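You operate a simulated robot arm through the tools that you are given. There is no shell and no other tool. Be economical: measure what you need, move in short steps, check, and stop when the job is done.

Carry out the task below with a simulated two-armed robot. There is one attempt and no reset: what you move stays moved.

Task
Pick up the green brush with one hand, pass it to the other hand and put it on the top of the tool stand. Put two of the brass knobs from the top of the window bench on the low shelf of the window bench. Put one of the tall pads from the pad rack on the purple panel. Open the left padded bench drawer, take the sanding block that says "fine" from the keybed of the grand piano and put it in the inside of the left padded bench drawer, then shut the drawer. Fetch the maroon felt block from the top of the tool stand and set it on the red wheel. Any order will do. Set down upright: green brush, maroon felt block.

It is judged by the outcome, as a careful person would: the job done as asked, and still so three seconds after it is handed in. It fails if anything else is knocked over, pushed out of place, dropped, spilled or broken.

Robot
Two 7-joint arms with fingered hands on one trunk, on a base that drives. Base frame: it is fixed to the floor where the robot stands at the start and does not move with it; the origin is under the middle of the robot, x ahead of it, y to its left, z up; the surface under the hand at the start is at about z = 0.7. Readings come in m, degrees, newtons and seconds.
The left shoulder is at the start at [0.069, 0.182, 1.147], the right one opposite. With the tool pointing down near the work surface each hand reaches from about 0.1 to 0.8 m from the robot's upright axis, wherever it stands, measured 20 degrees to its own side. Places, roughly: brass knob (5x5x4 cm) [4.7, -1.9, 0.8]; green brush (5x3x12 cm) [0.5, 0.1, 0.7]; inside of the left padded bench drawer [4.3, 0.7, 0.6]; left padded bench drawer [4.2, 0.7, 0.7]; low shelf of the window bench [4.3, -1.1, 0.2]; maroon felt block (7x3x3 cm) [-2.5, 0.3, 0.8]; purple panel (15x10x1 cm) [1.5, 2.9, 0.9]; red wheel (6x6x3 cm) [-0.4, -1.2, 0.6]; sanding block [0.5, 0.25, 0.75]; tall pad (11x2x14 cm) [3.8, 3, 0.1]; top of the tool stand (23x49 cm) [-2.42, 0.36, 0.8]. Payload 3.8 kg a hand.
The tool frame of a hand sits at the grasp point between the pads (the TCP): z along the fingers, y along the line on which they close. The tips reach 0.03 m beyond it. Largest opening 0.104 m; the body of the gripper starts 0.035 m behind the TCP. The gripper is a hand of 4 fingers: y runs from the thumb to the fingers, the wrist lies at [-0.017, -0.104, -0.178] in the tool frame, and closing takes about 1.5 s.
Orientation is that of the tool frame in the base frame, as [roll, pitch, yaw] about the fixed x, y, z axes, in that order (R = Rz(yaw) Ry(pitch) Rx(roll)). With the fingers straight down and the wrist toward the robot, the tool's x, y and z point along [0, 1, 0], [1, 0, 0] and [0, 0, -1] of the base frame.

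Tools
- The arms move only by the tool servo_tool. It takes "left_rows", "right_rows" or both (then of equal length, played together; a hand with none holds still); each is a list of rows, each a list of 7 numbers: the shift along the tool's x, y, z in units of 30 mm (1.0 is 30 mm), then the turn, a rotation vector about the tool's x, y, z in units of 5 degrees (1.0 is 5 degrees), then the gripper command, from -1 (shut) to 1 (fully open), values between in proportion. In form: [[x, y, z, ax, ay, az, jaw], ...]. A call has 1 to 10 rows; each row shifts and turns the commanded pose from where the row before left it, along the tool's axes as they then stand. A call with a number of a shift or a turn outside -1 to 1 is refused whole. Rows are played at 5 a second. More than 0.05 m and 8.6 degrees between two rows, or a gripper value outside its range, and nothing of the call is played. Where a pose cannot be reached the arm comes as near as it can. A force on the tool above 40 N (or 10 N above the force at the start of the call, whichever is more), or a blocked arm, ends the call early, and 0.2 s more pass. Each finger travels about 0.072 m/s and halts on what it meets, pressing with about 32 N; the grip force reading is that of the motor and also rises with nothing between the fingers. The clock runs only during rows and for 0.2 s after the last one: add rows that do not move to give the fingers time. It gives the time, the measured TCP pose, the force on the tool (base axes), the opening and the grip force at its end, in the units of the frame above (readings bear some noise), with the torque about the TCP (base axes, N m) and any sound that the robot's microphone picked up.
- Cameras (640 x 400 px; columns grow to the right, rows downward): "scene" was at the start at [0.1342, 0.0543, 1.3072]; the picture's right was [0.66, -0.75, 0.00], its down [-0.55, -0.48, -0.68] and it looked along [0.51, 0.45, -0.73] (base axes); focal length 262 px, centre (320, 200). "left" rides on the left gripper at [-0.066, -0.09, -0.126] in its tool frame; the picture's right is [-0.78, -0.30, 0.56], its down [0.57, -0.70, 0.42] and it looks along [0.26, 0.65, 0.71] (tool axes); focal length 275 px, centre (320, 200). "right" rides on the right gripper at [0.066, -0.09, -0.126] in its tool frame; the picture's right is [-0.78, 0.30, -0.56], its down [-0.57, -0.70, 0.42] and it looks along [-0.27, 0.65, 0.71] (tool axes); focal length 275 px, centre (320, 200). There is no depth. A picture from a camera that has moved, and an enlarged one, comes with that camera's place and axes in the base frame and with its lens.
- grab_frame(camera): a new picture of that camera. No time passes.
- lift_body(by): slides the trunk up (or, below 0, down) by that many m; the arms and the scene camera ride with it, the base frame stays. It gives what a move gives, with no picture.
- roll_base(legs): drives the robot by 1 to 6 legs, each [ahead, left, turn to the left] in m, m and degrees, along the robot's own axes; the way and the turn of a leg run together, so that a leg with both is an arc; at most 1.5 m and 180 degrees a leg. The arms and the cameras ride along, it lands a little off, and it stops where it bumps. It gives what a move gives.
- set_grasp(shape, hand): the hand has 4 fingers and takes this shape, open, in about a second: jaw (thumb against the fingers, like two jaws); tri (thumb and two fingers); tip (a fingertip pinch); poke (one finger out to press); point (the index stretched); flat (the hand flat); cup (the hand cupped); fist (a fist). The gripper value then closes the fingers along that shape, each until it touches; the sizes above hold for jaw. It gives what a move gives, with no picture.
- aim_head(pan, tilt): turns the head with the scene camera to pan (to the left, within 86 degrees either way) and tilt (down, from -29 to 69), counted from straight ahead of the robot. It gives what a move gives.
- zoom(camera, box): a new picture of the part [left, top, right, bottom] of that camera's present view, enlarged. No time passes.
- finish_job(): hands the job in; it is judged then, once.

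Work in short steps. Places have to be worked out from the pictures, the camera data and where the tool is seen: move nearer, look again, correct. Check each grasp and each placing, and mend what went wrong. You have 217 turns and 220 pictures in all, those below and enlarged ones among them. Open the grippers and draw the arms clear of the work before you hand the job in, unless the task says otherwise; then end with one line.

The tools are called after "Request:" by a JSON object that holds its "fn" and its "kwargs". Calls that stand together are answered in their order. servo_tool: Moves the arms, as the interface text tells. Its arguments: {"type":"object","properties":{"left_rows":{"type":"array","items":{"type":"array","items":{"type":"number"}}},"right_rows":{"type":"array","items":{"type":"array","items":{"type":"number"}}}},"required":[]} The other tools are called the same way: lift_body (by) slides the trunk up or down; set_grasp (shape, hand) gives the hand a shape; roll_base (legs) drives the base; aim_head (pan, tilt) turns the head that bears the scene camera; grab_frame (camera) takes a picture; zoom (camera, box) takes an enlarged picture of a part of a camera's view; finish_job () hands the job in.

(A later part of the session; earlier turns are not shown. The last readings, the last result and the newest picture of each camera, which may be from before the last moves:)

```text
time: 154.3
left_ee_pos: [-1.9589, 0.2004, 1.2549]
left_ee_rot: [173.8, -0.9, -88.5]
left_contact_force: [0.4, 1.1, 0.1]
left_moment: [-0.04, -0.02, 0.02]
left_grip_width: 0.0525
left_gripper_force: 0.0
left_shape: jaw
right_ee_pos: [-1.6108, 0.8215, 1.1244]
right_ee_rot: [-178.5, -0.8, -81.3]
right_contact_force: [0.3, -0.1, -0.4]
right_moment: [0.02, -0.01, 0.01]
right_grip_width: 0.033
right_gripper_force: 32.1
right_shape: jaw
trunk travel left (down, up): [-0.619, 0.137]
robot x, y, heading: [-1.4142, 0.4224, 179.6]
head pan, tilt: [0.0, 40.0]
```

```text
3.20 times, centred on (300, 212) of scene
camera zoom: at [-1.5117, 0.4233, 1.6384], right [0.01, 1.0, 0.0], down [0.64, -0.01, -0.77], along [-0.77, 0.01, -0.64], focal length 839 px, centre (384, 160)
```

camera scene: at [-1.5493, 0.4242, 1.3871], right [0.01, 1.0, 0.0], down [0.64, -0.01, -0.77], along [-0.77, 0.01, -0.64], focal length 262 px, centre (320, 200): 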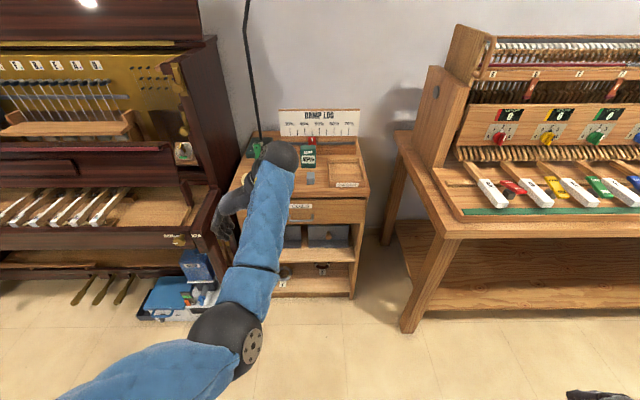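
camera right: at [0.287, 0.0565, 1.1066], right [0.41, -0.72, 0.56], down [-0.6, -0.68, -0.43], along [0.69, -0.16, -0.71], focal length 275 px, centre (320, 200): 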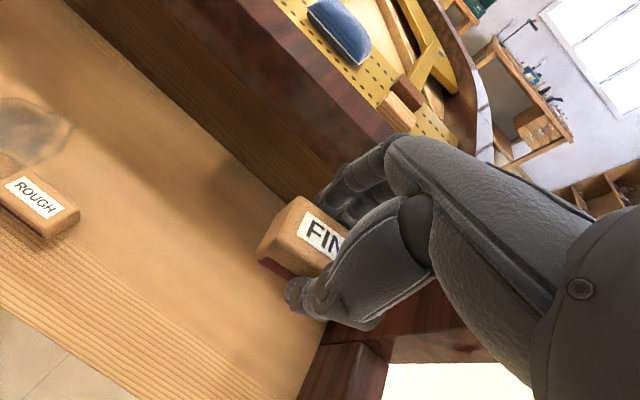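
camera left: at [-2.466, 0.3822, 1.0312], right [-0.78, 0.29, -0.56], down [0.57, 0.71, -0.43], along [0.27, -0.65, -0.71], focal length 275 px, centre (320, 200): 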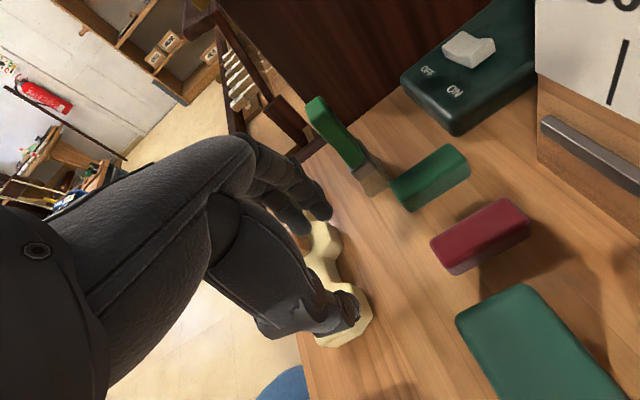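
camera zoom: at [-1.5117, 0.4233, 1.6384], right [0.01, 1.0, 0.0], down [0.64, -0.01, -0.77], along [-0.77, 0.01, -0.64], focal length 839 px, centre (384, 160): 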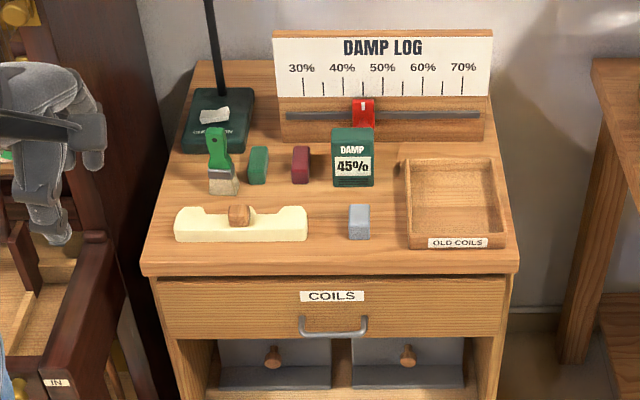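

The stand is in order. I turn around, pass between the cart and the piano, and stop beside the piano's right side to look ahead.

Request:
{"fn": "roll_base", "kwargs": {"legs": [[0, 0, 180], [0, -0.62, 0], [1.1, 0, 0], [0.4, -0.62, 0]]}}

Request:
{"fn": "aim_head", "kwargs": {"pan": 0, "tilt": 25}}

Request:
{"fn": "grab_frame", "kwargs": {"camera": "scene"}}

```text
time: 174.1
left_ee_pos: [0.6825, -0.4992, 1.254]
left_ee_rot: [173.8, -0.9, 94.4]
left_contact_force: [-0.2, 0.3, 0.2]
left_moment: [0.04, -0.02, -0.02]
left_grip_width: 0.0524
left_gripper_force: 0.0
left_shape: jaw
right_ee_pos: [0.3651, -1.1361, 1.1257]
right_ee_rot: [-178.4, -0.8, 101.6]
right_contact_force: [-0.3, 0.4, -0.6]
right_moment: [0.01, 0.02, 0.0]
right_grip_width: 0.033
right_gripper_force: 32.0
right_shape: jaw
trunk travel left (down, up): [-0.619, 0.137]
robot x, y, heading: [0.1481, -0.7456, 2.4]
head pan, tilt: [0.0, 40.0]
```

```text
time: 174.8
left_ee_pos: [0.6815, -0.4993, 1.2554]
left_ee_rot: [173.8, -0.9, 94.5]
left_contact_force: [0.2, -0.4, -0.5]
left_moment: [0.02, 0.01, 0.02]
left_grip_width: 0.0522
left_gripper_force: 0.0
left_shape: jaw
right_ee_pos: [0.3653, -1.1364, 1.1252]
right_ee_rot: [-178.5, -0.8, 101.7]
right_contact_force: [-0.4, 0.6, -0.5]
right_moment: [0.01, 0.04, 0.0]
right_grip_width: 0.0328
right_gripper_force: 32.1
right_shape: jaw
trunk travel left (down, up): [-0.619, 0.137]
robot x, y, heading: [0.1538, -0.7444, 2.2]
head pan, tilt: [0.0, 25.0]
```

```text
106 pictures are left
camera scene: at [0.2563, -0.7406, 1.6616], right [0.04, -1.0, 0.0], down [-0.42, -0.02, -0.91], along [0.91, 0.04, -0.42], focal length 262 px, centre (320, 200)
```

scene: 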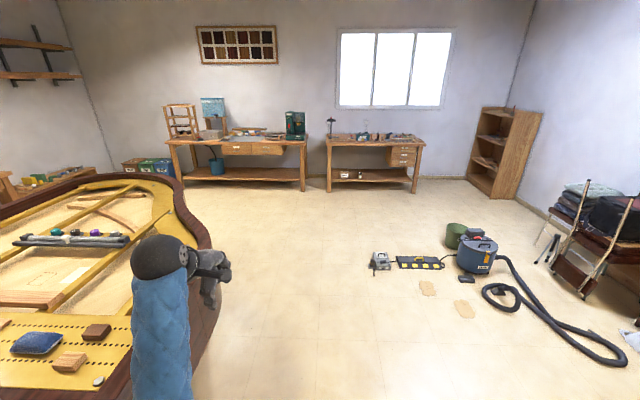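

The left bench with two drawers is the padded bench, and the right one under the window is the window bench. I drive past the piano to stand in front of the left drawer.

Request:
{"fn": "roll_base", "kwargs": {"legs": [[0, 0, -2.3], [1.3, 0, 0], [1.3, 0, 0], [0.3, 1.2, 0]]}}

Request:
{"fn": "aim_head", "kwargs": {"pan": 10, "tilt": 35}}

Request:
{"fn": "grab_frame", "kwargs": {"camera": "scene"}}

```text
time: 193.7
left_ee_pos: [3.6022, 0.6375, 1.2556]
left_ee_rot: [173.8, -0.8, 90.0]
left_contact_force: [0.3, 0.1, -0.3]
left_moment: [-0.01, 0.01, -0.01]
left_grip_width: 0.0522
left_gripper_force: 0.1
left_shape: jaw
right_ee_pos: [3.2356, 0.0246, 1.1254]
right_ee_rot: [-178.3, -0.8, 97.1]
right_contact_force: [-0.1, -0.9, 0.1]
right_moment: [0.0, -0.03, -0.03]
right_grip_width: 0.0329
right_gripper_force: 31.3
right_shape: jaw
trunk travel left (down, up): [-0.619, 0.137]
robot x, y, heading: [3.0525, 0.4352, -2.0]
head pan, tilt: [0.0, 25.0]
```

```text
time: 194.4
left_ee_pos: [3.6016, 0.6352, 1.2547]
left_ee_rot: [173.8, -0.9, 89.9]
left_contact_force: [0.0, -0.1, -1.1]
left_moment: [-0.02, 0.0, 0.0]
left_grip_width: 0.0522
left_gripper_force: 0.1
left_shape: jaw
right_ee_pos: [3.2365, 0.0266, 1.1248]
right_ee_rot: [-178.5, -0.8, 97.2]
right_contact_force: [-0.4, -0.2, -1.1]
right_moment: [0.02, -0.01, 0.02]
right_grip_width: 0.0328
right_gripper_force: 31.9
right_shape: jaw
trunk travel left (down, up): [-0.619, 0.137]
robot x, y, heading: [3.0534, 0.4297, -2.3]
head pan, tilt: [10.0, 35.0]
```

```text
105 pictures are left
camera scene: at [3.154, 0.4448, 1.646], right [0.14, -0.99, 0.0], down [-0.57, -0.08, -0.82], along [0.81, 0.11, -0.57], focal length 262 px, centre (320, 200)
```

scene: 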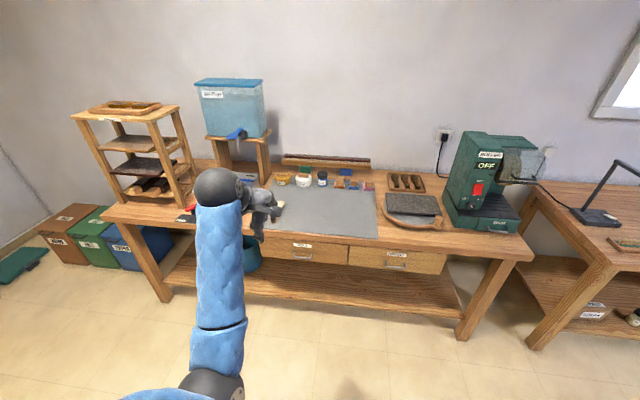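

Request:
{"fn": "zoom", "kwargs": {"camera": "scene", "box": [220, 200, 460, 300]}}

```text
2.67 times, centred on (340, 250) of scene
camera zoom: at [3.154, 0.4448, 1.646], right [0.14, -0.99, 0.0], down [-0.57, -0.08, -0.82], along [0.81, 0.11, -0.57], focal length 699 px, centre (267, 67)
```

zoom: 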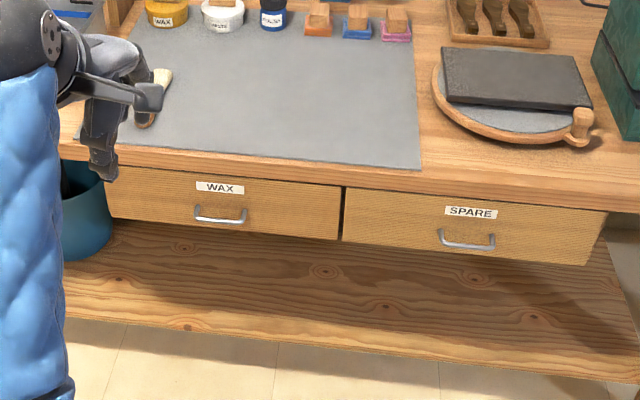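

The left drawer is labelled WAX, and its bar handle is at about [4.03, 0.65, 0.69]. I pitch the left hand forward with the thumb below and the fingers above, and lower the trunk.

Request:
{"fn": "servo_tool", "kwargs": {"left_rows": [[0, -0.35, 0, -0.98, 0, 0, 0], [0, -0.35, 0, -0.98, 0, 0, 0], [0, -0.35, 0, -0.98, 0, 0, 0], [0, -0.35, 0, -0.98, 0, 0, 0], [0, -0.35, 0, -0.98, 0, 0, 0], [0, -0.35, 0, -0.98, 0, 0, 0], [0, -0.35, 0, -0.98, 0, 0, 0], [0, -0.35, 0, -0.98, 0, 0, 0], [0, -0.35, 0, -0.98, 0, 0, 0], [0, -0.35, 0, -0.98, 0, 0, 0]]}}

Request:
{"fn": "lift_body", "kwargs": {"by": -0.3}}

Request:
{"fn": "servo_tool", "kwargs": {"left_rows": [[0, 0, 0, -0.98, 0, 0, 0.2], [0, 0, 0, -0.98, 0, 0, 0.2], [0, 0, 0, 0, 0, 0, 0.2]]}}

Request:
{"fn": "grab_frame", "kwargs": {"camera": "scene"}}

Request:
{"fn": "grab_frame", "kwargs": {"camera": "left"}}

```text
time: 196.6
left_ee_pos: [3.5114, 0.6356, 1.2055]
left_ee_rot: [124.9, -0.7, 89.9]
left_contact_force: [-0.1, 1.0, -0.2]
left_moment: [-0.02, -0.01, -0.01]
left_grip_width: 0.0523
left_gripper_force: 0.0
left_shape: jaw
right_ee_pos: [3.2357, 0.0248, 1.1257]
right_ee_rot: [-178.4, -0.8, 97.2]
right_contact_force: [0.1, 0.6, -1.2]
right_moment: [0.01, 0.0, -0.03]
right_grip_width: 0.0328
right_gripper_force: 32.0
right_shape: jaw
trunk travel left (down, up): [-0.619, 0.137]
robot x, y, heading: [3.0509, 0.4325, -2.4]
head pan, tilt: [10.0, 35.0]
```

```text
time: 199.6
left_ee_pos: [3.5118, 0.6376, 0.9061]
left_ee_rot: [124.9, -0.9, 90.0]
left_contact_force: [-0.3, 0.2, 0.4]
left_moment: [0.01, -0.02, -0.04]
left_grip_width: 0.0521
left_gripper_force: 0.0
left_shape: jaw
right_ee_pos: [3.2365, 0.0243, 0.8222]
right_ee_rot: [-177.9, -1.0, 97.1]
right_contact_force: [-0.4, 0.9, -1.0]
right_moment: [-0.01, -0.03, 0.0]
right_grip_width: 0.0325
right_gripper_force: 31.9
right_shape: jaw
trunk travel left (down, up): [-0.319, 0.437]
robot x, y, heading: [3.0526, 0.4321, -2.2]
head pan, tilt: [10.0, 35.0]
```

```text
time: 200.4
left_ee_pos: [3.511, 0.6362, 0.9055]
left_ee_rot: [115.1, -0.9, 89.9]
left_contact_force: [0.3, -0.4, 0.2]
left_moment: [-0.01, -0.04, 0.01]
left_grip_width: 0.0623
left_gripper_force: 0.0
left_shape: jaw
right_ee_pos: [3.2365, 0.025, 0.8221]
right_ee_rot: [-177.8, -1.0, 97.2]
right_contact_force: [0.1, 0.0, -0.2]
right_moment: [0.0, -0.01, 0.02]
right_grip_width: 0.0331
right_gripper_force: 32.2
right_shape: jaw
trunk travel left (down, up): [-0.319, 0.437]
robot x, y, heading: [3.0526, 0.4297, -2.2]
head pan, tilt: [10.0, 35.0]
```

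```text
103 pictures are left
camera scene: at [3.2071, 0.4428, 1.3441], right [0.14, -0.99, 0.0], down [-0.57, -0.08, -0.82], along [0.81, 0.11, -0.57], focal length 262 px, centre (320, 200)
```

scene: 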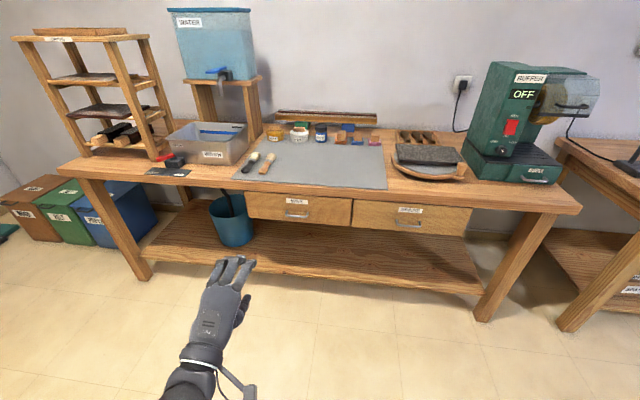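

```text
102 pictures are left
camera left: at [3.3601, 0.5721, 0.8761], right [0.38, -0.77, -0.52], down [0.09, 0.59, -0.81], along [0.92, 0.26, 0.29], focal length 275 px, centre (320, 200)
```

left: 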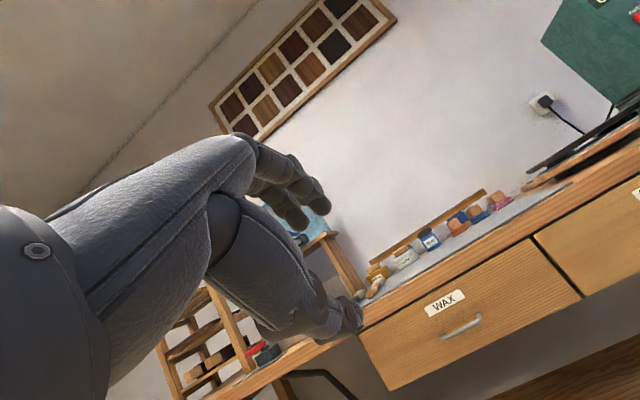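

Triangulation puts the handle at about [4.05, 0.655, 0.668]. I square up the heading, drive 0.38 m closer and lower the trunk.

Request:
{"fn": "roll_base", "kwargs": {"legs": [[0, 0, 2.2], [0.36, 0, 0]]}}

Request:
{"fn": "lift_body", "kwargs": {"by": -0.15}}

Request:
{"fn": "servo_tool", "kwargs": {"left_rows": [[0, -0.9, 0.4, 0, 0, 0, 0.2], [0, -0.9, 0.4, 0, 0, 0, 0.2], [0, -0.8, 0.4, 0, 0, 0, 0.2], [0, 0, 0, 0, 0, 0, 0.2]]}}

Request:
{"fn": "grab_frame", "kwargs": {"camera": "scene"}}

Request:
{"fn": "grab_frame", "kwargs": {"camera": "left"}}

```text
time: 203.1
left_ee_pos: [3.8671, 0.6489, 0.9055]
left_ee_rot: [115.1, -0.9, 91.7]
left_contact_force: [-0.2, 0.3, -0.8]
left_moment: [0.02, 0.0, 0.0]
left_grip_width: 0.062
left_gripper_force: 0.1
left_shape: jaw
right_ee_pos: [3.6105, 0.0299, 0.8221]
right_ee_rot: [-177.7, -1.0, 98.8]
right_contact_force: [1.1, 0.1, -1.0]
right_moment: [0.0, 0.01, -0.01]
right_grip_width: 0.0332
right_gripper_force: 32.0
right_shape: jaw
trunk travel left (down, up): [-0.319, 0.437]
robot x, y, heading: [3.4142, 0.4296, -0.4]
head pan, tilt: [10.0, 35.0]
```

```text
time: 204.9
left_ee_pos: [3.8665, 0.6494, 0.7569]
left_ee_rot: [115.0, -0.9, 91.8]
left_contact_force: [0.3, 0.2, 0.2]
left_moment: [-0.01, 0.0, -0.01]
left_grip_width: 0.0621
left_gripper_force: 0.0
left_shape: jaw
right_ee_pos: [3.6113, 0.0291, 0.6562]
right_ee_rot: [-171.0, -2.2, 98.9]
right_contact_force: [-0.1, -0.1, -0.2]
right_moment: [0.01, 0.02, 0.02]
right_grip_width: 0.0326
right_gripper_force: 31.7
right_shape: jaw
trunk travel left (down, up): [-0.169, 0.587]
robot x, y, heading: [3.4114, 0.4331, -0.2]
head pan, tilt: [10.0, 35.0]
```

```text
time: 205.9
left_ee_pos: [3.8669, 0.6533, 0.6692]
left_ee_rot: [115.0, -1.0, 91.9]
left_contact_force: [0.3, 0.5, 0.1]
left_moment: [-0.02, 0.01, -0.01]
left_grip_width: 0.062
left_gripper_force: 0.1
left_shape: jaw
right_ee_pos: [3.6117, 0.0288, 0.6559]
right_ee_rot: [-171.0, -2.3, 98.8]
right_contact_force: [0.0, 0.2, -0.6]
right_moment: [0.03, 0.0, 0.01]
right_grip_width: 0.0328
right_gripper_force: 32.2
right_shape: jaw
trunk travel left (down, up): [-0.169, 0.587]
robot x, y, heading: [3.4113, 0.4327, -0.5]
head pan, tilt: [10.0, 35.0]
```

```text
101 pictures are left
camera scene: at [3.6368, 0.4457, 1.1897], right [0.17, -0.99, 0.0], down [-0.57, -0.1, -0.82], along [0.81, 0.14, -0.57], focal length 262 px, centre (320, 200)
```

scene: 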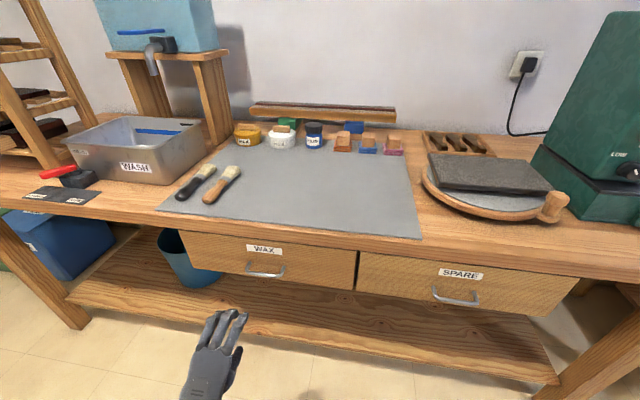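

```text
100 pictures are left
camera left: at [3.7172, 0.5826, 0.6401], right [0.4, -0.76, -0.52], down [0.07, 0.59, -0.81], along [0.91, 0.29, 0.29], focal length 275 px, centre (320, 200)
```

left: 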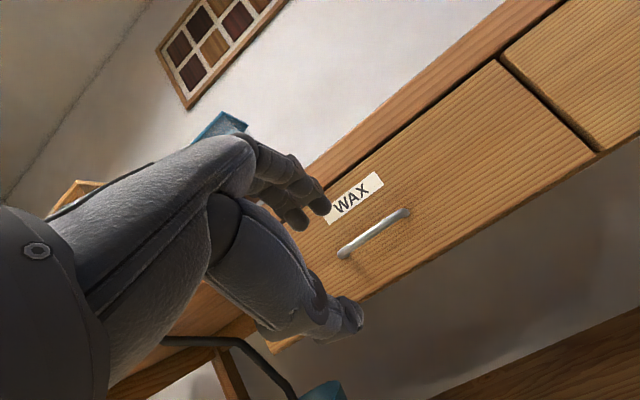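

The handle is confirmed at [4.041, 0.652, 0.670], and the hand is in line with it. I advance until the bar sits between the thumb and fingers.

Request:
{"fn": "servo_tool", "kwargs": {"left_rows": [[0, 0.41, 0.81, 0, 0, 0, 0.2], [0, 0.41, 0.81, 0, 0, 0, 0.2], [0, 0.41, 0.81, 0, 0, 0, 0.2], [0, 0.41, 0.81, 0, 0, 0, 0.2], [0, 0.41, 0.81, 0, 0, 0, 0.2], [0, 0.4, 0.75, 0, 0, 0, 0.2], [0, 0, 0, 0, 0, 0, 0.2]]}}

Request:
{"fn": "grab_frame", "kwargs": {"camera": "left"}}

Request:
{"fn": "zoom", "kwargs": {"camera": "scene", "box": [180, 210, 360, 330]}}

```text
time: 207.3
left_ee_pos: [4.0207, 0.6535, 0.6798]
left_ee_rot: [114.1, -0.7, 91.8]
left_contact_force: [-26.5, -1.4, 4.4]
left_moment: [-0.01, -0.61, -0.17]
left_grip_width: 0.0569
left_gripper_force: 0.0
left_shape: jaw
right_ee_pos: [3.611, 0.0287, 0.6567]
right_ee_rot: [-171.1, -2.3, 99.0]
right_contact_force: [0.2, -0.3, -1.7]
right_moment: [0.01, 0.03, 0.04]
right_grip_width: 0.0331
right_gripper_force: 31.7
right_shape: jaw
trunk travel left (down, up): [-0.169, 0.587]
robot x, y, heading: [3.4159, 0.4316, -0.2]
head pan, tilt: [10.0, 35.0]
stopped in row 7 (left hand): the force on the tool passed its limit at 50 N (the readings are from after the stop); the commanded pose is now the measured one
```

```text
99 pictures are left
camera left: at [3.8711, 0.5853, 0.6486], right [0.41, -0.76, -0.51], down [0.08, 0.58, -0.81], along [0.91, 0.29, 0.3], focal length 275 px, centre (320, 200)
```

left: 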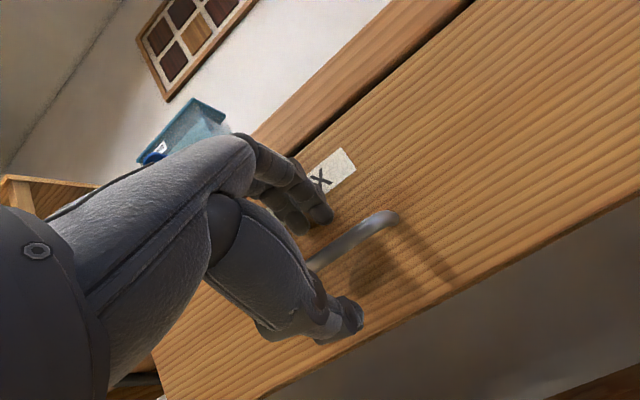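

```text
3.33 times, centred on (270, 270) of scene
camera zoom: at [3.6345, 0.4459, 1.1902], right [0.17, -0.99, 0.0], down [-0.56, -0.1, -0.82], along [0.81, 0.14, -0.57], focal length 874 px, centre (487, -33)
```

zoom: 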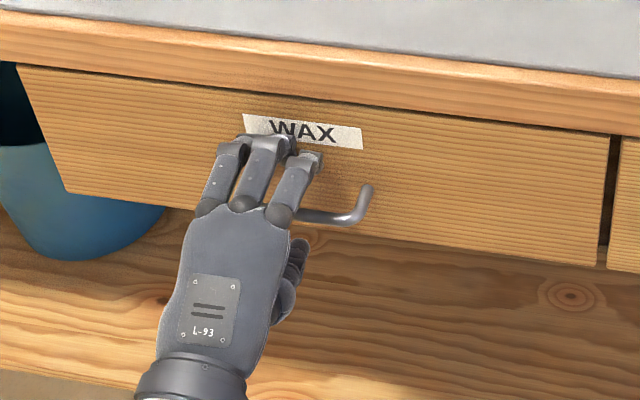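

The fingertips touch the drawer face just above the bar. I back off a few mm, then close on the bar.

Request:
{"fn": "servo_tool", "kwargs": {"left_rows": [[-0.3, 0, -0.2, 0, 0, 0, 0.2], [0, 0, 0, 0, 0, 0, -0.3], [0, 0, 0, 0, 0, 0, -0.7], [0, 0, 0, 0, 0, 0, -1], [0, 0, 0, 0, 0, 0, -1], [0, 0, 0, 0, 0, 0, -1], [0, 0, 0, 0, 0, 0, -1]]}}

Request:
{"fn": "grab_frame", "kwargs": {"camera": "left"}}

Request:
{"fn": "zoom", "kwargs": {"camera": "scene", "box": [180, 210, 360, 330]}}

```text
time: 208.9
left_ee_pos: [4.0186, 0.6454, 0.6804]
left_ee_rot: [114.7, -0.8, 91.8]
left_contact_force: [4.3, -0.3, -6.3]
left_moment: [0.05, 0.03, -0.02]
left_grip_width: 0.0044
left_gripper_force: 31.8
left_shape: jaw
right_ee_pos: [3.6114, 0.0277, 0.6546]
right_ee_rot: [-171.0, -2.3, 98.9]
right_contact_force: [0.8, 0.2, -0.1]
right_moment: [0.0, -0.03, 0.01]
right_grip_width: 0.0327
right_gripper_force: 32.0
right_shape: jaw
trunk travel left (down, up): [-0.169, 0.587]
robot x, y, heading: [3.4117, 0.432, -0.3]
head pan, tilt: [10.0, 35.0]
```

```text
97 pictures are left
camera left: at [3.8684, 0.5766, 0.6498], right [0.41, -0.76, -0.51], down [0.08, 0.59, -0.81], along [0.91, 0.29, 0.3], focal length 275 px, centre (320, 200)
```

left: 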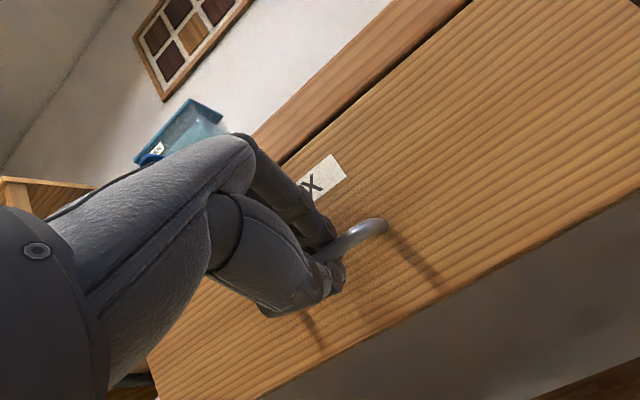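

```text
3.33 times, centred on (270, 270) of scene
camera zoom: at [3.6376, 0.4459, 1.1895], right [0.17, -0.99, 0.0], down [-0.57, -0.1, -0.82], along [0.81, 0.14, -0.57], focal length 874 px, centre (487, -33)
```

zoom: 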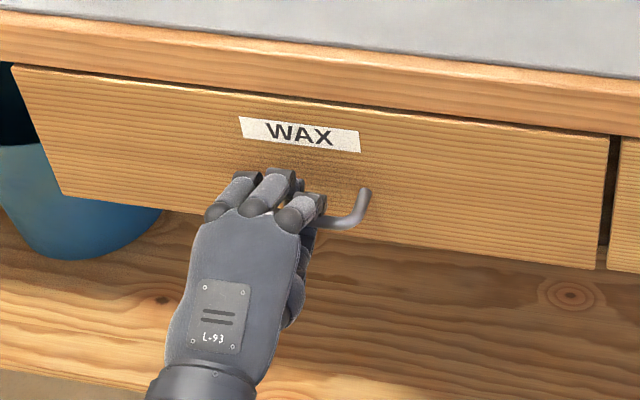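

The bar is gripped. I pull straight back toward −x.

Request:
{"fn": "servo_tool", "kwargs": {"left_rows": [[0, -0.42, -0.9, 0, 0, 0, -1], [0, -0.42, -0.9, 0, 0, 0, -1], [0, -0.42, -0.9, 0, 0, 0, -1], [0, -0.42, -0.9, 0, 0, 0, -1], [0, -0.42, -0.9, 0, 0, 0, -1], [0, -0.42, -0.9, 0, 0, 0, -1], [0, 0, 0, 0, 0, 0, -1]]}}

Request:
{"fn": "grab_frame", "kwargs": {"camera": "scene"}}

```text
time: 210.5
left_ee_pos: [3.8397, 0.6387, 0.6763]
left_ee_rot: [114.7, -0.7, 91.6]
left_contact_force: [-0.1, -0.4, -11.7]
left_moment: [-0.03, -0.01, -0.03]
left_grip_width: 0.0036
left_gripper_force: 32.4
left_shape: jaw
right_ee_pos: [3.6133, 0.0293, 0.6574]
right_ee_rot: [-171.0, -2.3, 98.8]
right_contact_force: [0.1, 0.6, -1.1]
right_moment: [-0.02, 0.03, 0.01]
right_grip_width: 0.0326
right_gripper_force: 32.2
right_shape: jaw
trunk travel left (down, up): [-0.169, 0.587]
robot x, y, heading: [3.412, 0.4339, -0.4]
head pan, tilt: [10.0, 35.0]
```

```text
95 pictures are left
camera scene: at [3.6374, 0.4462, 1.1894], right [0.17, -0.99, 0.0], down [-0.57, -0.1, -0.82], along [0.81, 0.14, -0.57], focal length 262 px, centre (320, 200)
```

scene: 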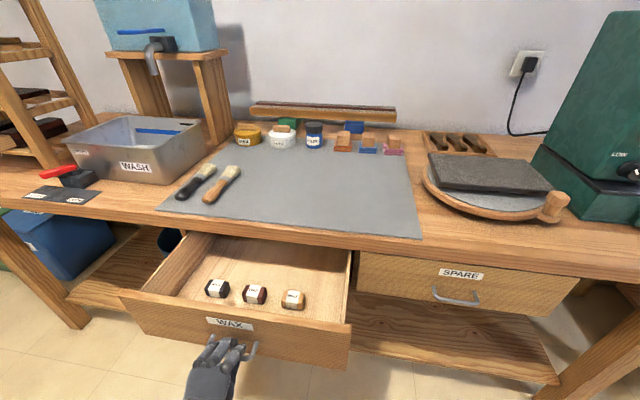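

The drawer is open about 18 cm and holds three small blocks. I pull about 8 cm more to get free space behind them.

Request:
{"fn": "servo_tool", "kwargs": {"left_rows": [[0, -0.42, -0.9, 0, 0, 0, -1], [0, -0.42, -0.9, 0, 0, 0, -1], [0, -0.42, -0.9, 0, 0, 0, -1], [0, 0, 0, 0, 0, 0, -1]]}}

Request:
{"fn": "grab_frame", "kwargs": {"camera": "scene"}}

```text
time: 211.5
left_ee_pos: [3.7506, 0.6383, 0.6771]
left_ee_rot: [114.2, -0.7, 91.6]
left_contact_force: [-0.6, 0.3, -7.2]
left_moment: [0.02, 0.0, -0.03]
left_grip_width: 0.0039
left_gripper_force: 32.0
left_shape: jaw
right_ee_pos: [3.6119, 0.028, 0.6562]
right_ee_rot: [-171.0, -2.3, 98.8]
right_contact_force: [0.7, 0.0, -1.2]
right_moment: [0.0, 0.02, 0.02]
right_grip_width: 0.033
right_gripper_force: 31.9
right_shape: jaw
trunk travel left (down, up): [-0.169, 0.587]
robot x, y, heading: [3.4134, 0.4322, -0.4]
head pan, tilt: [10.0, 35.0]
```

```text
94 pictures are left
camera scene: at [3.6369, 0.4461, 1.1897], right [0.17, -0.99, 0.0], down [-0.57, -0.1, -0.82], along [0.81, 0.14, -0.57], focal length 262 px, centre (320, 200)
```

scene: 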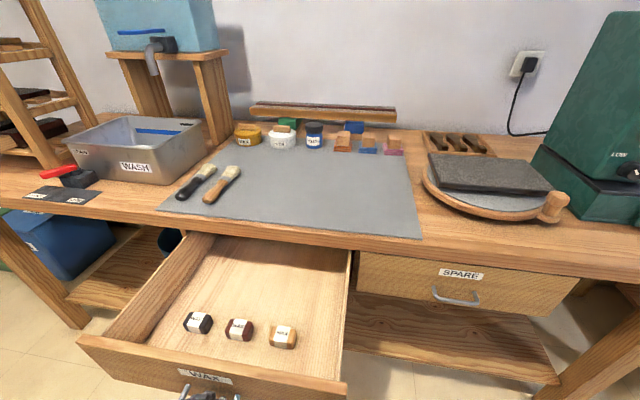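

The drawer now has ample space. I release the handle, back off, and move the left hand aside to the left.

Request:
{"fn": "servo_tool", "kwargs": {"left_rows": [[0, 0, 0, 0, 0, 0, -0.5], [0, 0, 0, 0, 0, 0, 0], [0, 0, 0, 0, 0, 0, 0.4], [0, -0.42, -0.9, 0, 0, 0, 0.4], [0, -0.42, -0.9, 0, 0, 0, 0.4], [0.6, -0.2, -0.4, 0, 0, 0, 0.4], [1, 0, 0, 0, 0, 0, 0.4], [1, 0, 0, 0, 0, 0, 0.4], [1, 0, 0, 0, 0, 0, 0.4], [1, 0, 0, 0, 0, 0, 0.4]]}}

Request:
{"fn": "aim_head", "kwargs": {"pan": 10, "tilt": 50}}

Request:
{"fn": "grab_frame", "kwargs": {"camera": "scene"}}

```text
time: 213.7
left_ee_pos: [3.6767, 0.7734, 0.6783]
left_ee_rot: [114.4, -0.6, 91.6]
left_contact_force: [0.0, 0.1, 0.2]
left_moment: [0.0, 0.01, -0.02]
left_grip_width: 0.0724
left_gripper_force: 0.1
left_shape: jaw
right_ee_pos: [3.6125, 0.0292, 0.6561]
right_ee_rot: [-171.0, -2.3, 98.7]
right_contact_force: [0.1, -0.2, -0.9]
right_moment: [-0.03, 0.01, 0.05]
right_grip_width: 0.0328
right_gripper_force: 31.5
right_shape: jaw
trunk travel left (down, up): [-0.169, 0.587]
robot x, y, heading: [3.4135, 0.4336, -0.5]
head pan, tilt: [10.0, 35.0]
```

```text
time: 214.5
left_ee_pos: [3.676, 0.7728, 0.6782]
left_ee_rot: [114.4, -0.7, 91.7]
left_contact_force: [-0.4, -0.9, -0.3]
left_moment: [0.0, -0.01, 0.02]
left_grip_width: 0.0726
left_gripper_force: 0.1
left_shape: jaw
right_ee_pos: [3.612, 0.029, 0.656]
right_ee_rot: [-171.0, -2.2, 98.8]
right_contact_force: [-0.5, 0.2, -0.1]
right_moment: [0.02, -0.01, 0.0]
right_grip_width: 0.033
right_gripper_force: 32.0
right_shape: jaw
trunk travel left (down, up): [-0.169, 0.587]
robot x, y, heading: [3.4152, 0.4287, -0.3]
head pan, tilt: [10.0, 50.0]
```

```text
93 pictures are left
camera scene: at [3.6257, 0.444, 1.168], right [0.17, -0.99, 0.0], down [-0.75, -0.13, -0.64], along [0.63, 0.11, -0.77], focal length 262 px, centre (320, 200)
```

scene: 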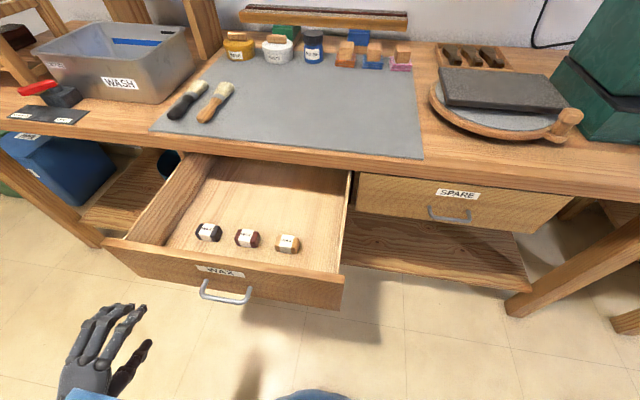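

The drawer interior is clear behind the three blocks; my target for FINE is about [3.985, 0.56]. I raise the trunk, strafe left 0.15 m, and bring the right hand over the drawer.

Request:
{"fn": "lift_body", "kwargs": {"by": 0.22}}

Request:
{"fn": "roll_base", "kwargs": {"legs": [[0, 0.17, 0]]}}

Request:
{"fn": "servo_tool", "kwargs": {"right_rows": [[0.9, 0.2, 0, 0, 0, 0.44, -1], [0.9, 0.2, 0, 0, 0, 0.44, -1], [0.9, 0.2, 0, 0, 0, 0.44, -1], [0.9, 0.2, 0, 0, 0, 0.44, -1], [0.9, 0.5, 0, 0, 0, 0, -1], [0.9, 0.5, 0, 0, 0, 0, -1], [0.9, 0.5, 0, 0, 0, 0, -1], [0.9, 0.5, 0, 0, 0, 0, -1], [0.9, 0.5, 0, 0, 0, 0, -1], [0, 0, 0, 0, 0, 0, -1]]}}

Request:
{"fn": "grab_frame", "kwargs": {"camera": "scene"}}

```text
time: 216.8
left_ee_pos: [3.6715, 0.7739, 0.899]
left_ee_rot: [114.4, -0.8, 91.9]
left_contact_force: [-0.3, 0.9, -0.2]
left_moment: [0.02, 0.01, -0.01]
left_grip_width: 0.0725
left_gripper_force: 0.1
left_shape: jaw
right_ee_pos: [3.6115, 0.0293, 0.8753]
right_ee_rot: [-171.0, -2.3, 98.9]
right_contact_force: [0.5, 0.7, -0.5]
right_moment: [-0.03, -0.01, 0.03]
right_grip_width: 0.0327
right_gripper_force: 32.1
right_shape: jaw
trunk travel left (down, up): [-0.389, 0.367]
robot x, y, heading: [3.4158, 0.4313, -0.2]
head pan, tilt: [10.0, 50.0]
```

```text
time: 218.3
left_ee_pos: [3.6713, 0.9473, 0.8981]
left_ee_rot: [114.4, -0.7, 92.0]
left_contact_force: [0.2, -0.4, 0.0]
left_moment: [0.0, 0.02, -0.04]
left_grip_width: 0.0727
left_gripper_force: 0.1
left_shape: jaw
right_ee_pos: [3.6145, 0.2012, 0.8787]
right_ee_rot: [-171.1, -2.2, 99.2]
right_contact_force: [0.8, -0.4, -0.2]
right_moment: [0.01, 0.01, -0.01]
right_grip_width: 0.033
right_gripper_force: 32.3
right_shape: jaw
trunk travel left (down, up): [-0.389, 0.367]
robot x, y, heading: [3.4145, 0.6019, -0.7]
head pan, tilt: [10.0, 50.0]
```

```text
time: 220.5
left_ee_pos: [3.6716, 0.9469, 0.8985]
left_ee_rot: [114.3, -0.7, 91.9]
left_contact_force: [-0.3, 0.8, -0.1]
left_moment: [0.02, 0.01, 0.04]
left_grip_width: 0.0725
left_gripper_force: 0.0
left_shape: jaw
right_ee_pos: [3.7423, 0.3848, 0.8635]
right_ee_rot: [-170.7, -0.9, 90.5]
right_contact_force: [-0.5, 0.4, -1.1]
right_moment: [0.01, 0.02, 0.02]
right_grip_width: 0.0328
right_gripper_force: 31.9
right_shape: jaw
right hand out of reach, approached as far as the arm can: row 1, 2, 3, 4, 5
trunk travel left (down, up): [-0.389, 0.367]
robot x, y, heading: [3.4186, 0.6022, -0.1]
head pan, tilt: [10.0, 50.0]
```

```text
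92 pictures are left
camera scene: at [3.5347, 0.616, 1.3932], right [0.17, -0.99, 0.0], down [-0.75, -0.13, -0.64], along [0.63, 0.11, -0.77], focal length 262 px, centre (320, 200)
```

scene: 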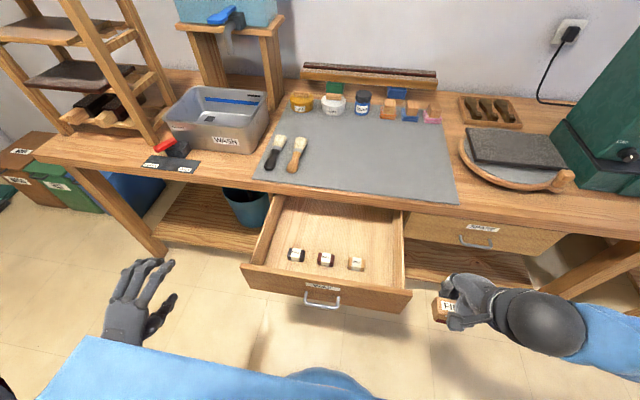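

Request:
{"fn": "servo_tool", "kwargs": {"right_rows": [[0, 0, 0, -0.9, 0, 0, -1], [0, 0, 0, -0.9, 0, 0, -1], [0.73, 1, 0, 0, 0, 0, -1], [0.73, 1, 0, 0, 0, 0, -1], [0.73, 1, 0, 0, 0, 0, -1], [0.73, 1, 0, 0, 0, 0, -1], [0.73, 1, 0, 0, 0, 0, -1], [0.73, 1, 0, 0, 0, 0, -1], [0.73, 1, 0, 0, 0, 0, -1], [0.73, 1, 0, 0, 0, 0, -1]]}}

Request:
{"fn": "grab_frame", "kwargs": {"camera": "scene"}}

Request:
{"fn": "grab_frame", "kwargs": {"camera": "right"}}

```text
time: 222.7
left_ee_pos: [3.6725, 0.9455, 0.8974]
left_ee_rot: [114.4, -0.7, 91.9]
left_contact_force: [-0.2, 0.0, 0.2]
left_moment: [-0.03, 0.0, 0.0]
left_grip_width: 0.0725
left_gripper_force: 0.1
left_shape: jaw
right_ee_pos: [3.9794, 0.5651, 0.8486]
right_ee_rot: [-174.4, -1.0, 90.6]
right_contact_force: [0.3, 0.0, -0.8]
right_moment: [-0.01, 0.01, -0.01]
right_grip_width: 0.0325
right_gripper_force: 31.8
right_shape: jaw
right hand out of reach, approached as far as the arm can: row 1, 2
trunk travel left (down, up): [-0.389, 0.367]
robot x, y, heading: [3.4173, 0.6059, 0.0]
head pan, tilt: [10.0, 50.0]
```

```text
91 pictures are left
camera scene: at [3.5356, 0.6171, 1.3931], right [0.17, -0.99, 0.0], down [-0.76, -0.13, -0.64], along [0.63, 0.11, -0.77], focal length 262 px, centre (320, 200)
```

scene: 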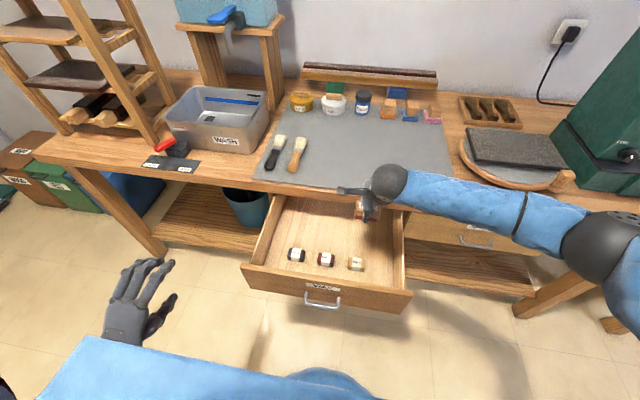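

```text
90 pictures are left
camera right: at [3.9041, 0.6269, 0.9832], right [0.36, -0.78, 0.51], down [-0.73, -0.57, -0.36], along [0.58, -0.25, -0.78], focal length 275 px, centre (320, 200)
```

right: 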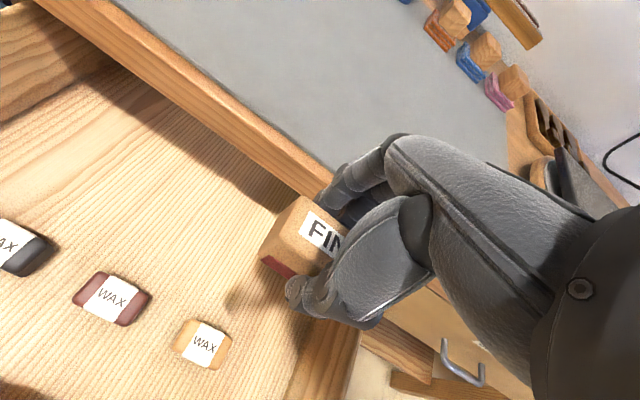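

FINE is over the free zone behind the wax blocks, and the knuckles clear the bench edge by about 3 cm. I level the hand and descend.

Request:
{"fn": "servo_tool", "kwargs": {"right_rows": [[0, 0, 0.3, -0.6, 0, 0, -1], [0, 0, 0.5, -0.5, 0, 0, -1], [0, 0, 0.9, 0, 0, 0, -1], [0, 0, 0.9, 0, 0, 0, -1], [0, 0, 0.9, 0, 0, 0, -1], [0, 0, 0.9, 0, 0, 0, -1], [0, 0, 0, 0, 0, 0, -1]]}}

Request:
{"fn": "grab_frame", "kwargs": {"camera": "right"}}

Request:
{"fn": "zoom", "kwargs": {"camera": "scene", "box": [240, 170, 440, 320]}}

```text
time: 224.3
left_ee_pos: [3.6713, 0.9455, 0.8988]
left_ee_rot: [114.3, -0.8, 92.1]
left_contact_force: [0.1, -0.8, -0.9]
left_moment: [0.01, -0.01, 0.02]
left_grip_width: 0.0726
left_gripper_force: 0.1
left_shape: jaw
right_ee_pos: [3.9832, 0.5666, 0.7153]
right_ee_rot: [-179.9, -1.0, 90.7]
right_contact_force: [0.0, -0.3, -0.3]
right_moment: [-0.05, 0.0, 0.01]
right_grip_width: 0.0326
right_gripper_force: 32.0
right_shape: jaw
trunk travel left (down, up): [-0.389, 0.367]
robot x, y, heading: [3.4171, 0.6034, -0.1]
head pan, tilt: [10.0, 50.0]
```

```text
89 pictures are left
camera right: at [3.8934, 0.6285, 0.8423], right [0.31, -0.78, 0.54], down [-0.7, -0.57, -0.43], along [0.65, -0.24, -0.72], focal length 275 px, centre (320, 200)
```

right: 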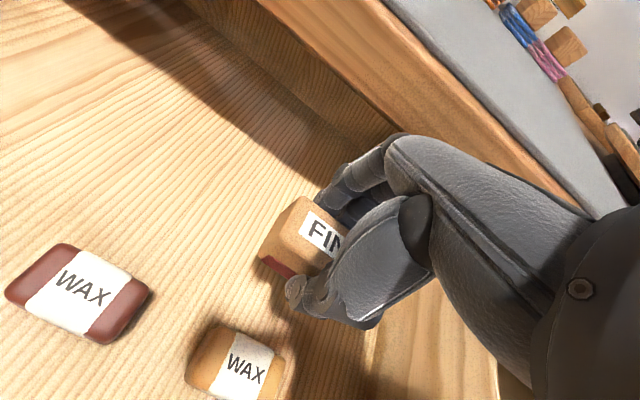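

```text
2.67 times, centred on (340, 245) of scene
camera zoom: at [3.5351, 0.6162, 1.3932], right [0.17, -0.99, 0.0], down [-0.75, -0.13, -0.64], along [0.63, 0.11, -0.77], focal length 699 px, centre (267, 80)
```

zoom: 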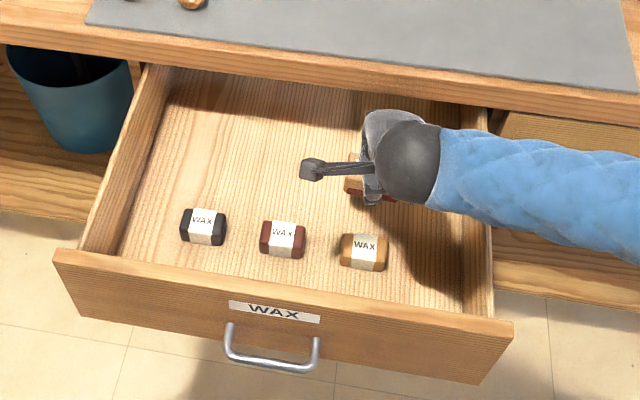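

Request:
{"fn": "servo_tool", "kwargs": {"right_rows": [[0, 0, 0.7, 0, 0, 0, -1], [0, 0, 0.7, 0, 0, 0, -1], [0, 0, 0.2, 0, 0, 0, -1], [0, 0, 0.2, 0, 0, 0, -1], [0, 0, 0.2, 0, 0, 0, -1], [0, 0, 0.2, 0, 0, 0, -1], [0, 0, 0.2, 0, 0, 0, -1]]}}

```text
time: 225.6
left_ee_pos: [3.6719, 0.946, 0.8995]
left_ee_rot: [114.3, -0.7, 91.9]
left_contact_force: [-0.2, 0.0, -1.3]
left_moment: [-0.02, 0.0, -0.01]
left_grip_width: 0.0725
left_gripper_force: 0.1
left_shape: jaw
right_ee_pos: [3.989, 0.5684, 0.6604]
right_ee_rot: [179.2, -1.2, 90.6]
right_contact_force: [-0.6, -1.0, 22.1]
right_moment: [-0.12, -0.01, -0.02]
right_grip_width: 0.0349
right_gripper_force: 32.3
right_shape: jaw
trunk travel left (down, up): [-0.389, 0.367]
robot x, y, heading: [3.4154, 0.6, -0.3]
head pan, tilt: [10.0, 50.0]
stopped in row 6 (right hand): the force on the tool passed its limit at 46 N (the readings are from after the stop); the commanded pose is now the measured one
```

Contact made (block on the drawer floor, TCP at z = 0.66). I ease up, open, and retreat straight up.

Request:
{"fn": "servo_tool", "kwargs": {"right_rows": [[0, 0, -0.1, 0, 0, 0, -1], [0, 0, 0, 0, 0, 0, -0.6], [0, 0, 0, 0, 0, 0, -0.2], [0, 0, 0, 0, 0, 0, 0], [0, 0, 0, 0, 0, 0, 0], [0, 0, -0.8, 0, 0, 0, 0], [0, 0, -0.9, 0, 0, 0, 0], [0, 0, -0.9, 0, 0, 0, 0], [0, 0, -0.9, 0, 0, 0, 0], [0, 0, -0.9, 0, 0, 0, 0]]}}

Request:
{"fn": "grab_frame", "kwargs": {"camera": "right"}}

```text
time: 227.8
left_ee_pos: [3.6706, 0.9451, 0.8988]
left_ee_rot: [114.5, -0.7, 92.0]
left_contact_force: [0.0, 0.4, 0.4]
left_moment: [0.04, 0.0, -0.01]
left_grip_width: 0.0724
left_gripper_force: 0.1
left_shape: jaw
right_ee_pos: [3.9841, 0.5681, 0.7922]
right_ee_rot: [179.5, -1.1, 90.6]
right_contact_force: [-0.2, -0.7, 0.6]
right_moment: [-0.02, 0.0, -0.01]
right_grip_width: 0.0516
right_gripper_force: 0.2
right_shape: jaw
trunk travel left (down, up): [-0.389, 0.367]
robot x, y, heading: [3.4138, 0.6003, -0.2]
head pan, tilt: [10.0, 50.0]
```

```text
87 pictures are left
camera right: at [3.8937, 0.63, 0.9194], right [0.3, -0.78, 0.54], down [-0.69, -0.57, -0.44], along [0.66, -0.24, -0.71], focal length 275 px, centre (320, 200)
```

right: 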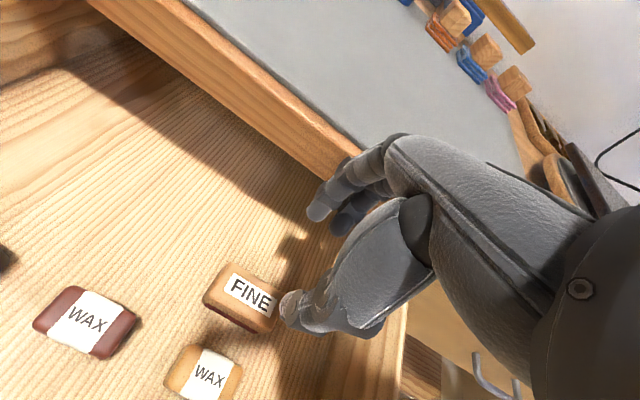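

FINE lies flat in the drawer. I lift the right hand out and back, strafe to the previous base position, and bring the left hand down to push the drawer shut.

Request:
{"fn": "servo_tool", "kwargs": {"right_rows": [[0, 0, -0.9, 0, 0, 0, 0], [0, 0, -0.9, 0, 0, 0, 0], [-0.8, -0.9, 0, 0, 0, 0, 0], [-0.8, -0.9, 0, 0, 0, 0, 0], [-0.8, -0.9, 0, 0, 0, 0, 0], [-0.8, -0.9, 0, 0, 0, 0, 0], [-0.8, -0.9, 0, 0, 0, 0, 0], [-0.8, -0.9, 0, 0, 0, 0, 0], [-0.8, -0.9, 0, 0, 0, 0, 0], [-0.8, -0.9, 0, 0, 0, 0, 0]], "left_rows": [[0, 0, 0, 0, 0, 0, 0], [0, 0, 0, 0, 0, 0, -0.5], [0, 0, 0, 0, 0, 0, -1], [0, 0, 0, 0, 0, 0, -1], [0, 0, 0, 0, 0, 0, -1], [0, 0, 0, 0, 0, 0, -1], [0, 0, 0, 0, 0, 0, -1], [0, 0, 0, 0, 0, 0, -1], [0, 0, 0, 0, 0, 0, -1], [0, 0, 0, 0, 0, 0, -1]]}}

Request:
{"fn": "roll_base", "kwargs": {"legs": [[0, -0.17, 0]]}}

Request:
{"fn": "lift_body", "kwargs": {"by": -0.2}}

Request:
{"fn": "grab_frame", "kwargs": {"camera": "scene"}}

```text
time: 230.0
left_ee_pos: [3.6699, 0.9438, 0.901]
left_ee_rot: [114.3, -0.9, 92.1]
left_contact_force: [-0.9, -0.5, -0.2]
left_moment: [-0.01, -0.01, 0.02]
left_grip_width: 0.0
left_gripper_force: 32.4
left_shape: jaw
right_ee_pos: [3.8213, 0.3988, 0.8494]
right_ee_rot: [-179.5, -2.1, 90.0]
right_contact_force: [-0.8, 0.3, 0.4]
right_moment: [0.0, 0.0, 0.01]
right_grip_width: 0.0518
right_gripper_force: 0.1
right_shape: jaw
right hand out of reach, approached as far as the arm can: row 8, 9, 10
trunk travel left (down, up): [-0.389, 0.367]
robot x, y, heading: [3.4159, 0.6018, -0.0]
head pan, tilt: [10.0, 50.0]
```

```text
time: 231.5
left_ee_pos: [3.6715, 0.7671, 0.8994]
left_ee_rot: [114.4, -0.8, 91.6]
left_contact_force: [-0.8, 0.9, -0.3]
left_moment: [0.0, 0.05, -0.02]
left_grip_width: 0.0
left_gripper_force: 32.3
left_shape: jaw
right_ee_pos: [3.8206, 0.2211, 0.8485]
right_ee_rot: [-179.4, -2.0, 89.7]
right_contact_force: [0.2, -0.5, 0.2]
right_moment: [0.05, 0.02, 0.02]
right_grip_width: 0.0517
right_gripper_force: 0.1
right_shape: jaw
trunk travel left (down, up): [-0.389, 0.367]
robot x, y, heading: [3.4111, 0.4243, -0.4]
head pan, tilt: [10.0, 50.0]
```

```text
time: 233.6
left_ee_pos: [3.6715, 0.7683, 0.7001]
left_ee_rot: [114.3, -0.8, 91.7]
left_contact_force: [-0.4, -0.1, 0.5]
left_moment: [-0.03, -0.01, 0.0]
left_grip_width: 0.0
left_gripper_force: 32.4
left_shape: jaw
right_ee_pos: [3.8152, 0.2226, 0.6007]
right_ee_rot: [-170.8, -1.9, 89.3]
right_contact_force: [-0.3, 0.2, 0.8]
right_moment: [0.0, 0.01, 0.0]
right_grip_width: 0.0521
right_gripper_force: 0.0
right_shape: jaw
trunk travel left (down, up): [-0.189, 0.567]
robot x, y, heading: [3.4109, 0.4248, -0.6]
head pan, tilt: [10.0, 50.0]
```

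```text
86 pictures are left
camera scene: at [3.6146, 0.4385, 1.189], right [0.17, -0.99, 0.0], down [-0.76, -0.13, -0.64], along [0.63, 0.11, -0.77], focal length 262 px, centre (320, 200)
```

scene: 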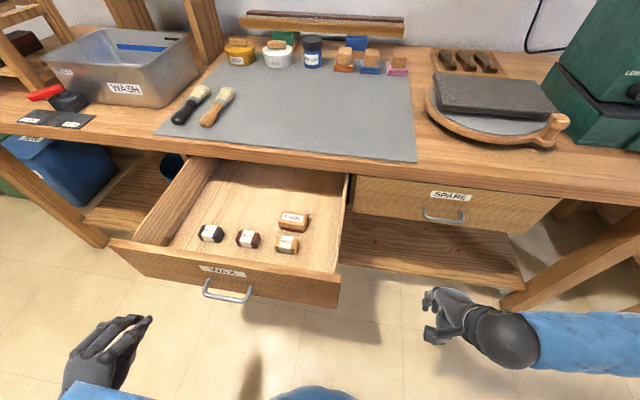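

I move the closed left hand in front of the drawer's centre, just above the bar, and push forward.

Request:
{"fn": "servo_tool", "kwargs": {"left_rows": [[-0.98, 0, 0, 0, 0, 0, -1], [-0.98, 0, 0, 0, 0, 0, -1], [-0.98, 0, 0, 0, 0, 0, -1], [-0.9, 0, 0, 0, 0, 0, -1], [0, 0.42, 0.9, 0, 0, 0, -1], [0, 0.42, 0.9, 0, 0, 0, -1], [0, 0.42, 0.9, 0, 0, 0, -1], [0, 0.42, 0.9, 0, 0, 0, -1], [0, 0.42, 0.9, 0, 0, 0, -1], [0, 0.42, 0.9, 0, 0, 0, -1]]}}

Request:
{"fn": "grab_frame", "kwargs": {"camera": "scene"}}

```text
time: 235.8
left_ee_pos: [3.856, 0.6544, 0.7022]
left_ee_rot: [114.3, -0.7, 91.7]
left_contact_force: [-0.2, -0.8, -0.2]
left_moment: [0.0, -0.04, 0.05]
left_grip_width: 0.0
left_gripper_force: 32.6
left_shape: jaw
right_ee_pos: [3.8164, 0.2214, 0.6002]
right_ee_rot: [-170.8, -1.9, 89.4]
right_contact_force: [0.3, -0.1, -1.1]
right_moment: [0.0, -0.01, 0.01]
right_grip_width: 0.0519
right_gripper_force: 0.1
right_shape: jaw
trunk travel left (down, up): [-0.189, 0.567]
robot x, y, heading: [3.4169, 0.4265, -0.4]
head pan, tilt: [10.0, 50.0]
```

```text
85 pictures are left
camera scene: at [3.6151, 0.4385, 1.1888], right [0.17, -0.99, 0.0], down [-0.76, -0.13, -0.64], along [0.63, 0.11, -0.77], focal length 262 px, centre (320, 200)
```

scene: 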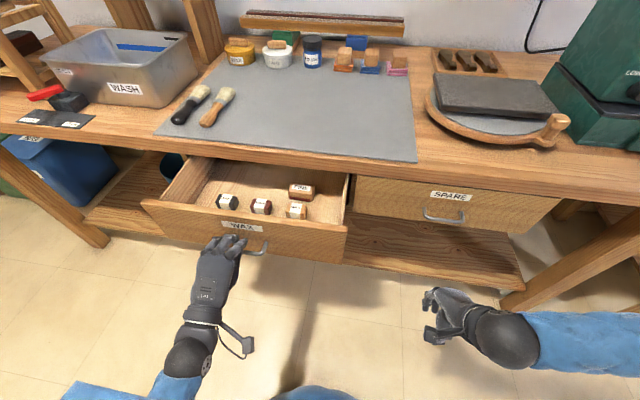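

The drawer slides smoothly. I continue pushing.

Request:
{"fn": "servo_tool", "kwargs": {"left_rows": [[0, 0.42, 0.9, 0, 0, 0, -1], [0, 0.42, 0.9, 0, 0, 0, -1], [0, 0.42, 0.9, 0, 0, 0, -1], [0, 0.42, 0.9, 0, 0, 0, -1], [0, 0.42, 0.9, 0, 0, 0, -1], [0, 0.3, 0.6, 0, 0, 0, -1], [0, 0.3, 0.6, 0, 0, 0, -1], [0, 0.2, 0.4, 0, 0, 0, -1]]}}

Request:
{"fn": "grab_frame", "kwargs": {"camera": "scene"}}

```text
time: 237.4
left_ee_pos: [4.0318, 0.6622, 0.7041]
left_ee_rot: [113.8, -0.5, 91.8]
left_contact_force: [-23.1, -0.6, 2.8]
left_moment: [-0.06, 0.16, -0.16]
left_grip_width: 0.0
left_gripper_force: 31.5
left_shape: jaw
right_ee_pos: [3.8145, 0.223, 0.6009]
right_ee_rot: [-170.8, -1.9, 89.5]
right_contact_force: [1.3, 0.1, 0.2]
right_moment: [0.0, 0.04, -0.02]
right_grip_width: 0.0519
right_gripper_force: 0.1
right_shape: jaw
trunk travel left (down, up): [-0.189, 0.567]
robot x, y, heading: [3.4145, 0.4283, -0.0]
head pan, tilt: [10.0, 50.0]
stopped in row 7 (left hand): the force on the tool passed its limit at 56 N (the readings are from after the stop); the commanded pose is now the measured one
```

```text
84 pictures are left
camera scene: at [3.6128, 0.4386, 1.1892], right [0.17, -0.99, 0.0], down [-0.75, -0.13, -0.64], along [0.63, 0.11, -0.77], focal length 262 px, centre (320, 200)
```

scene: 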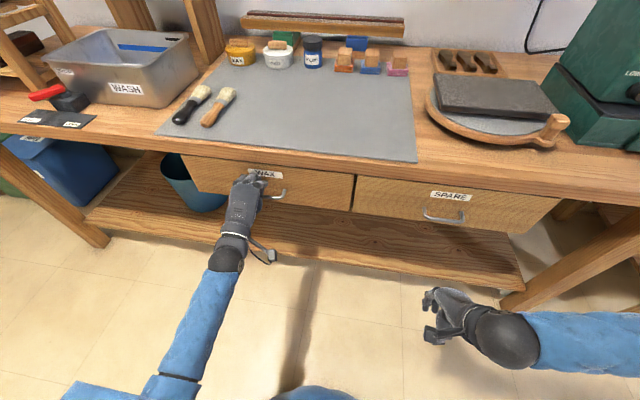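

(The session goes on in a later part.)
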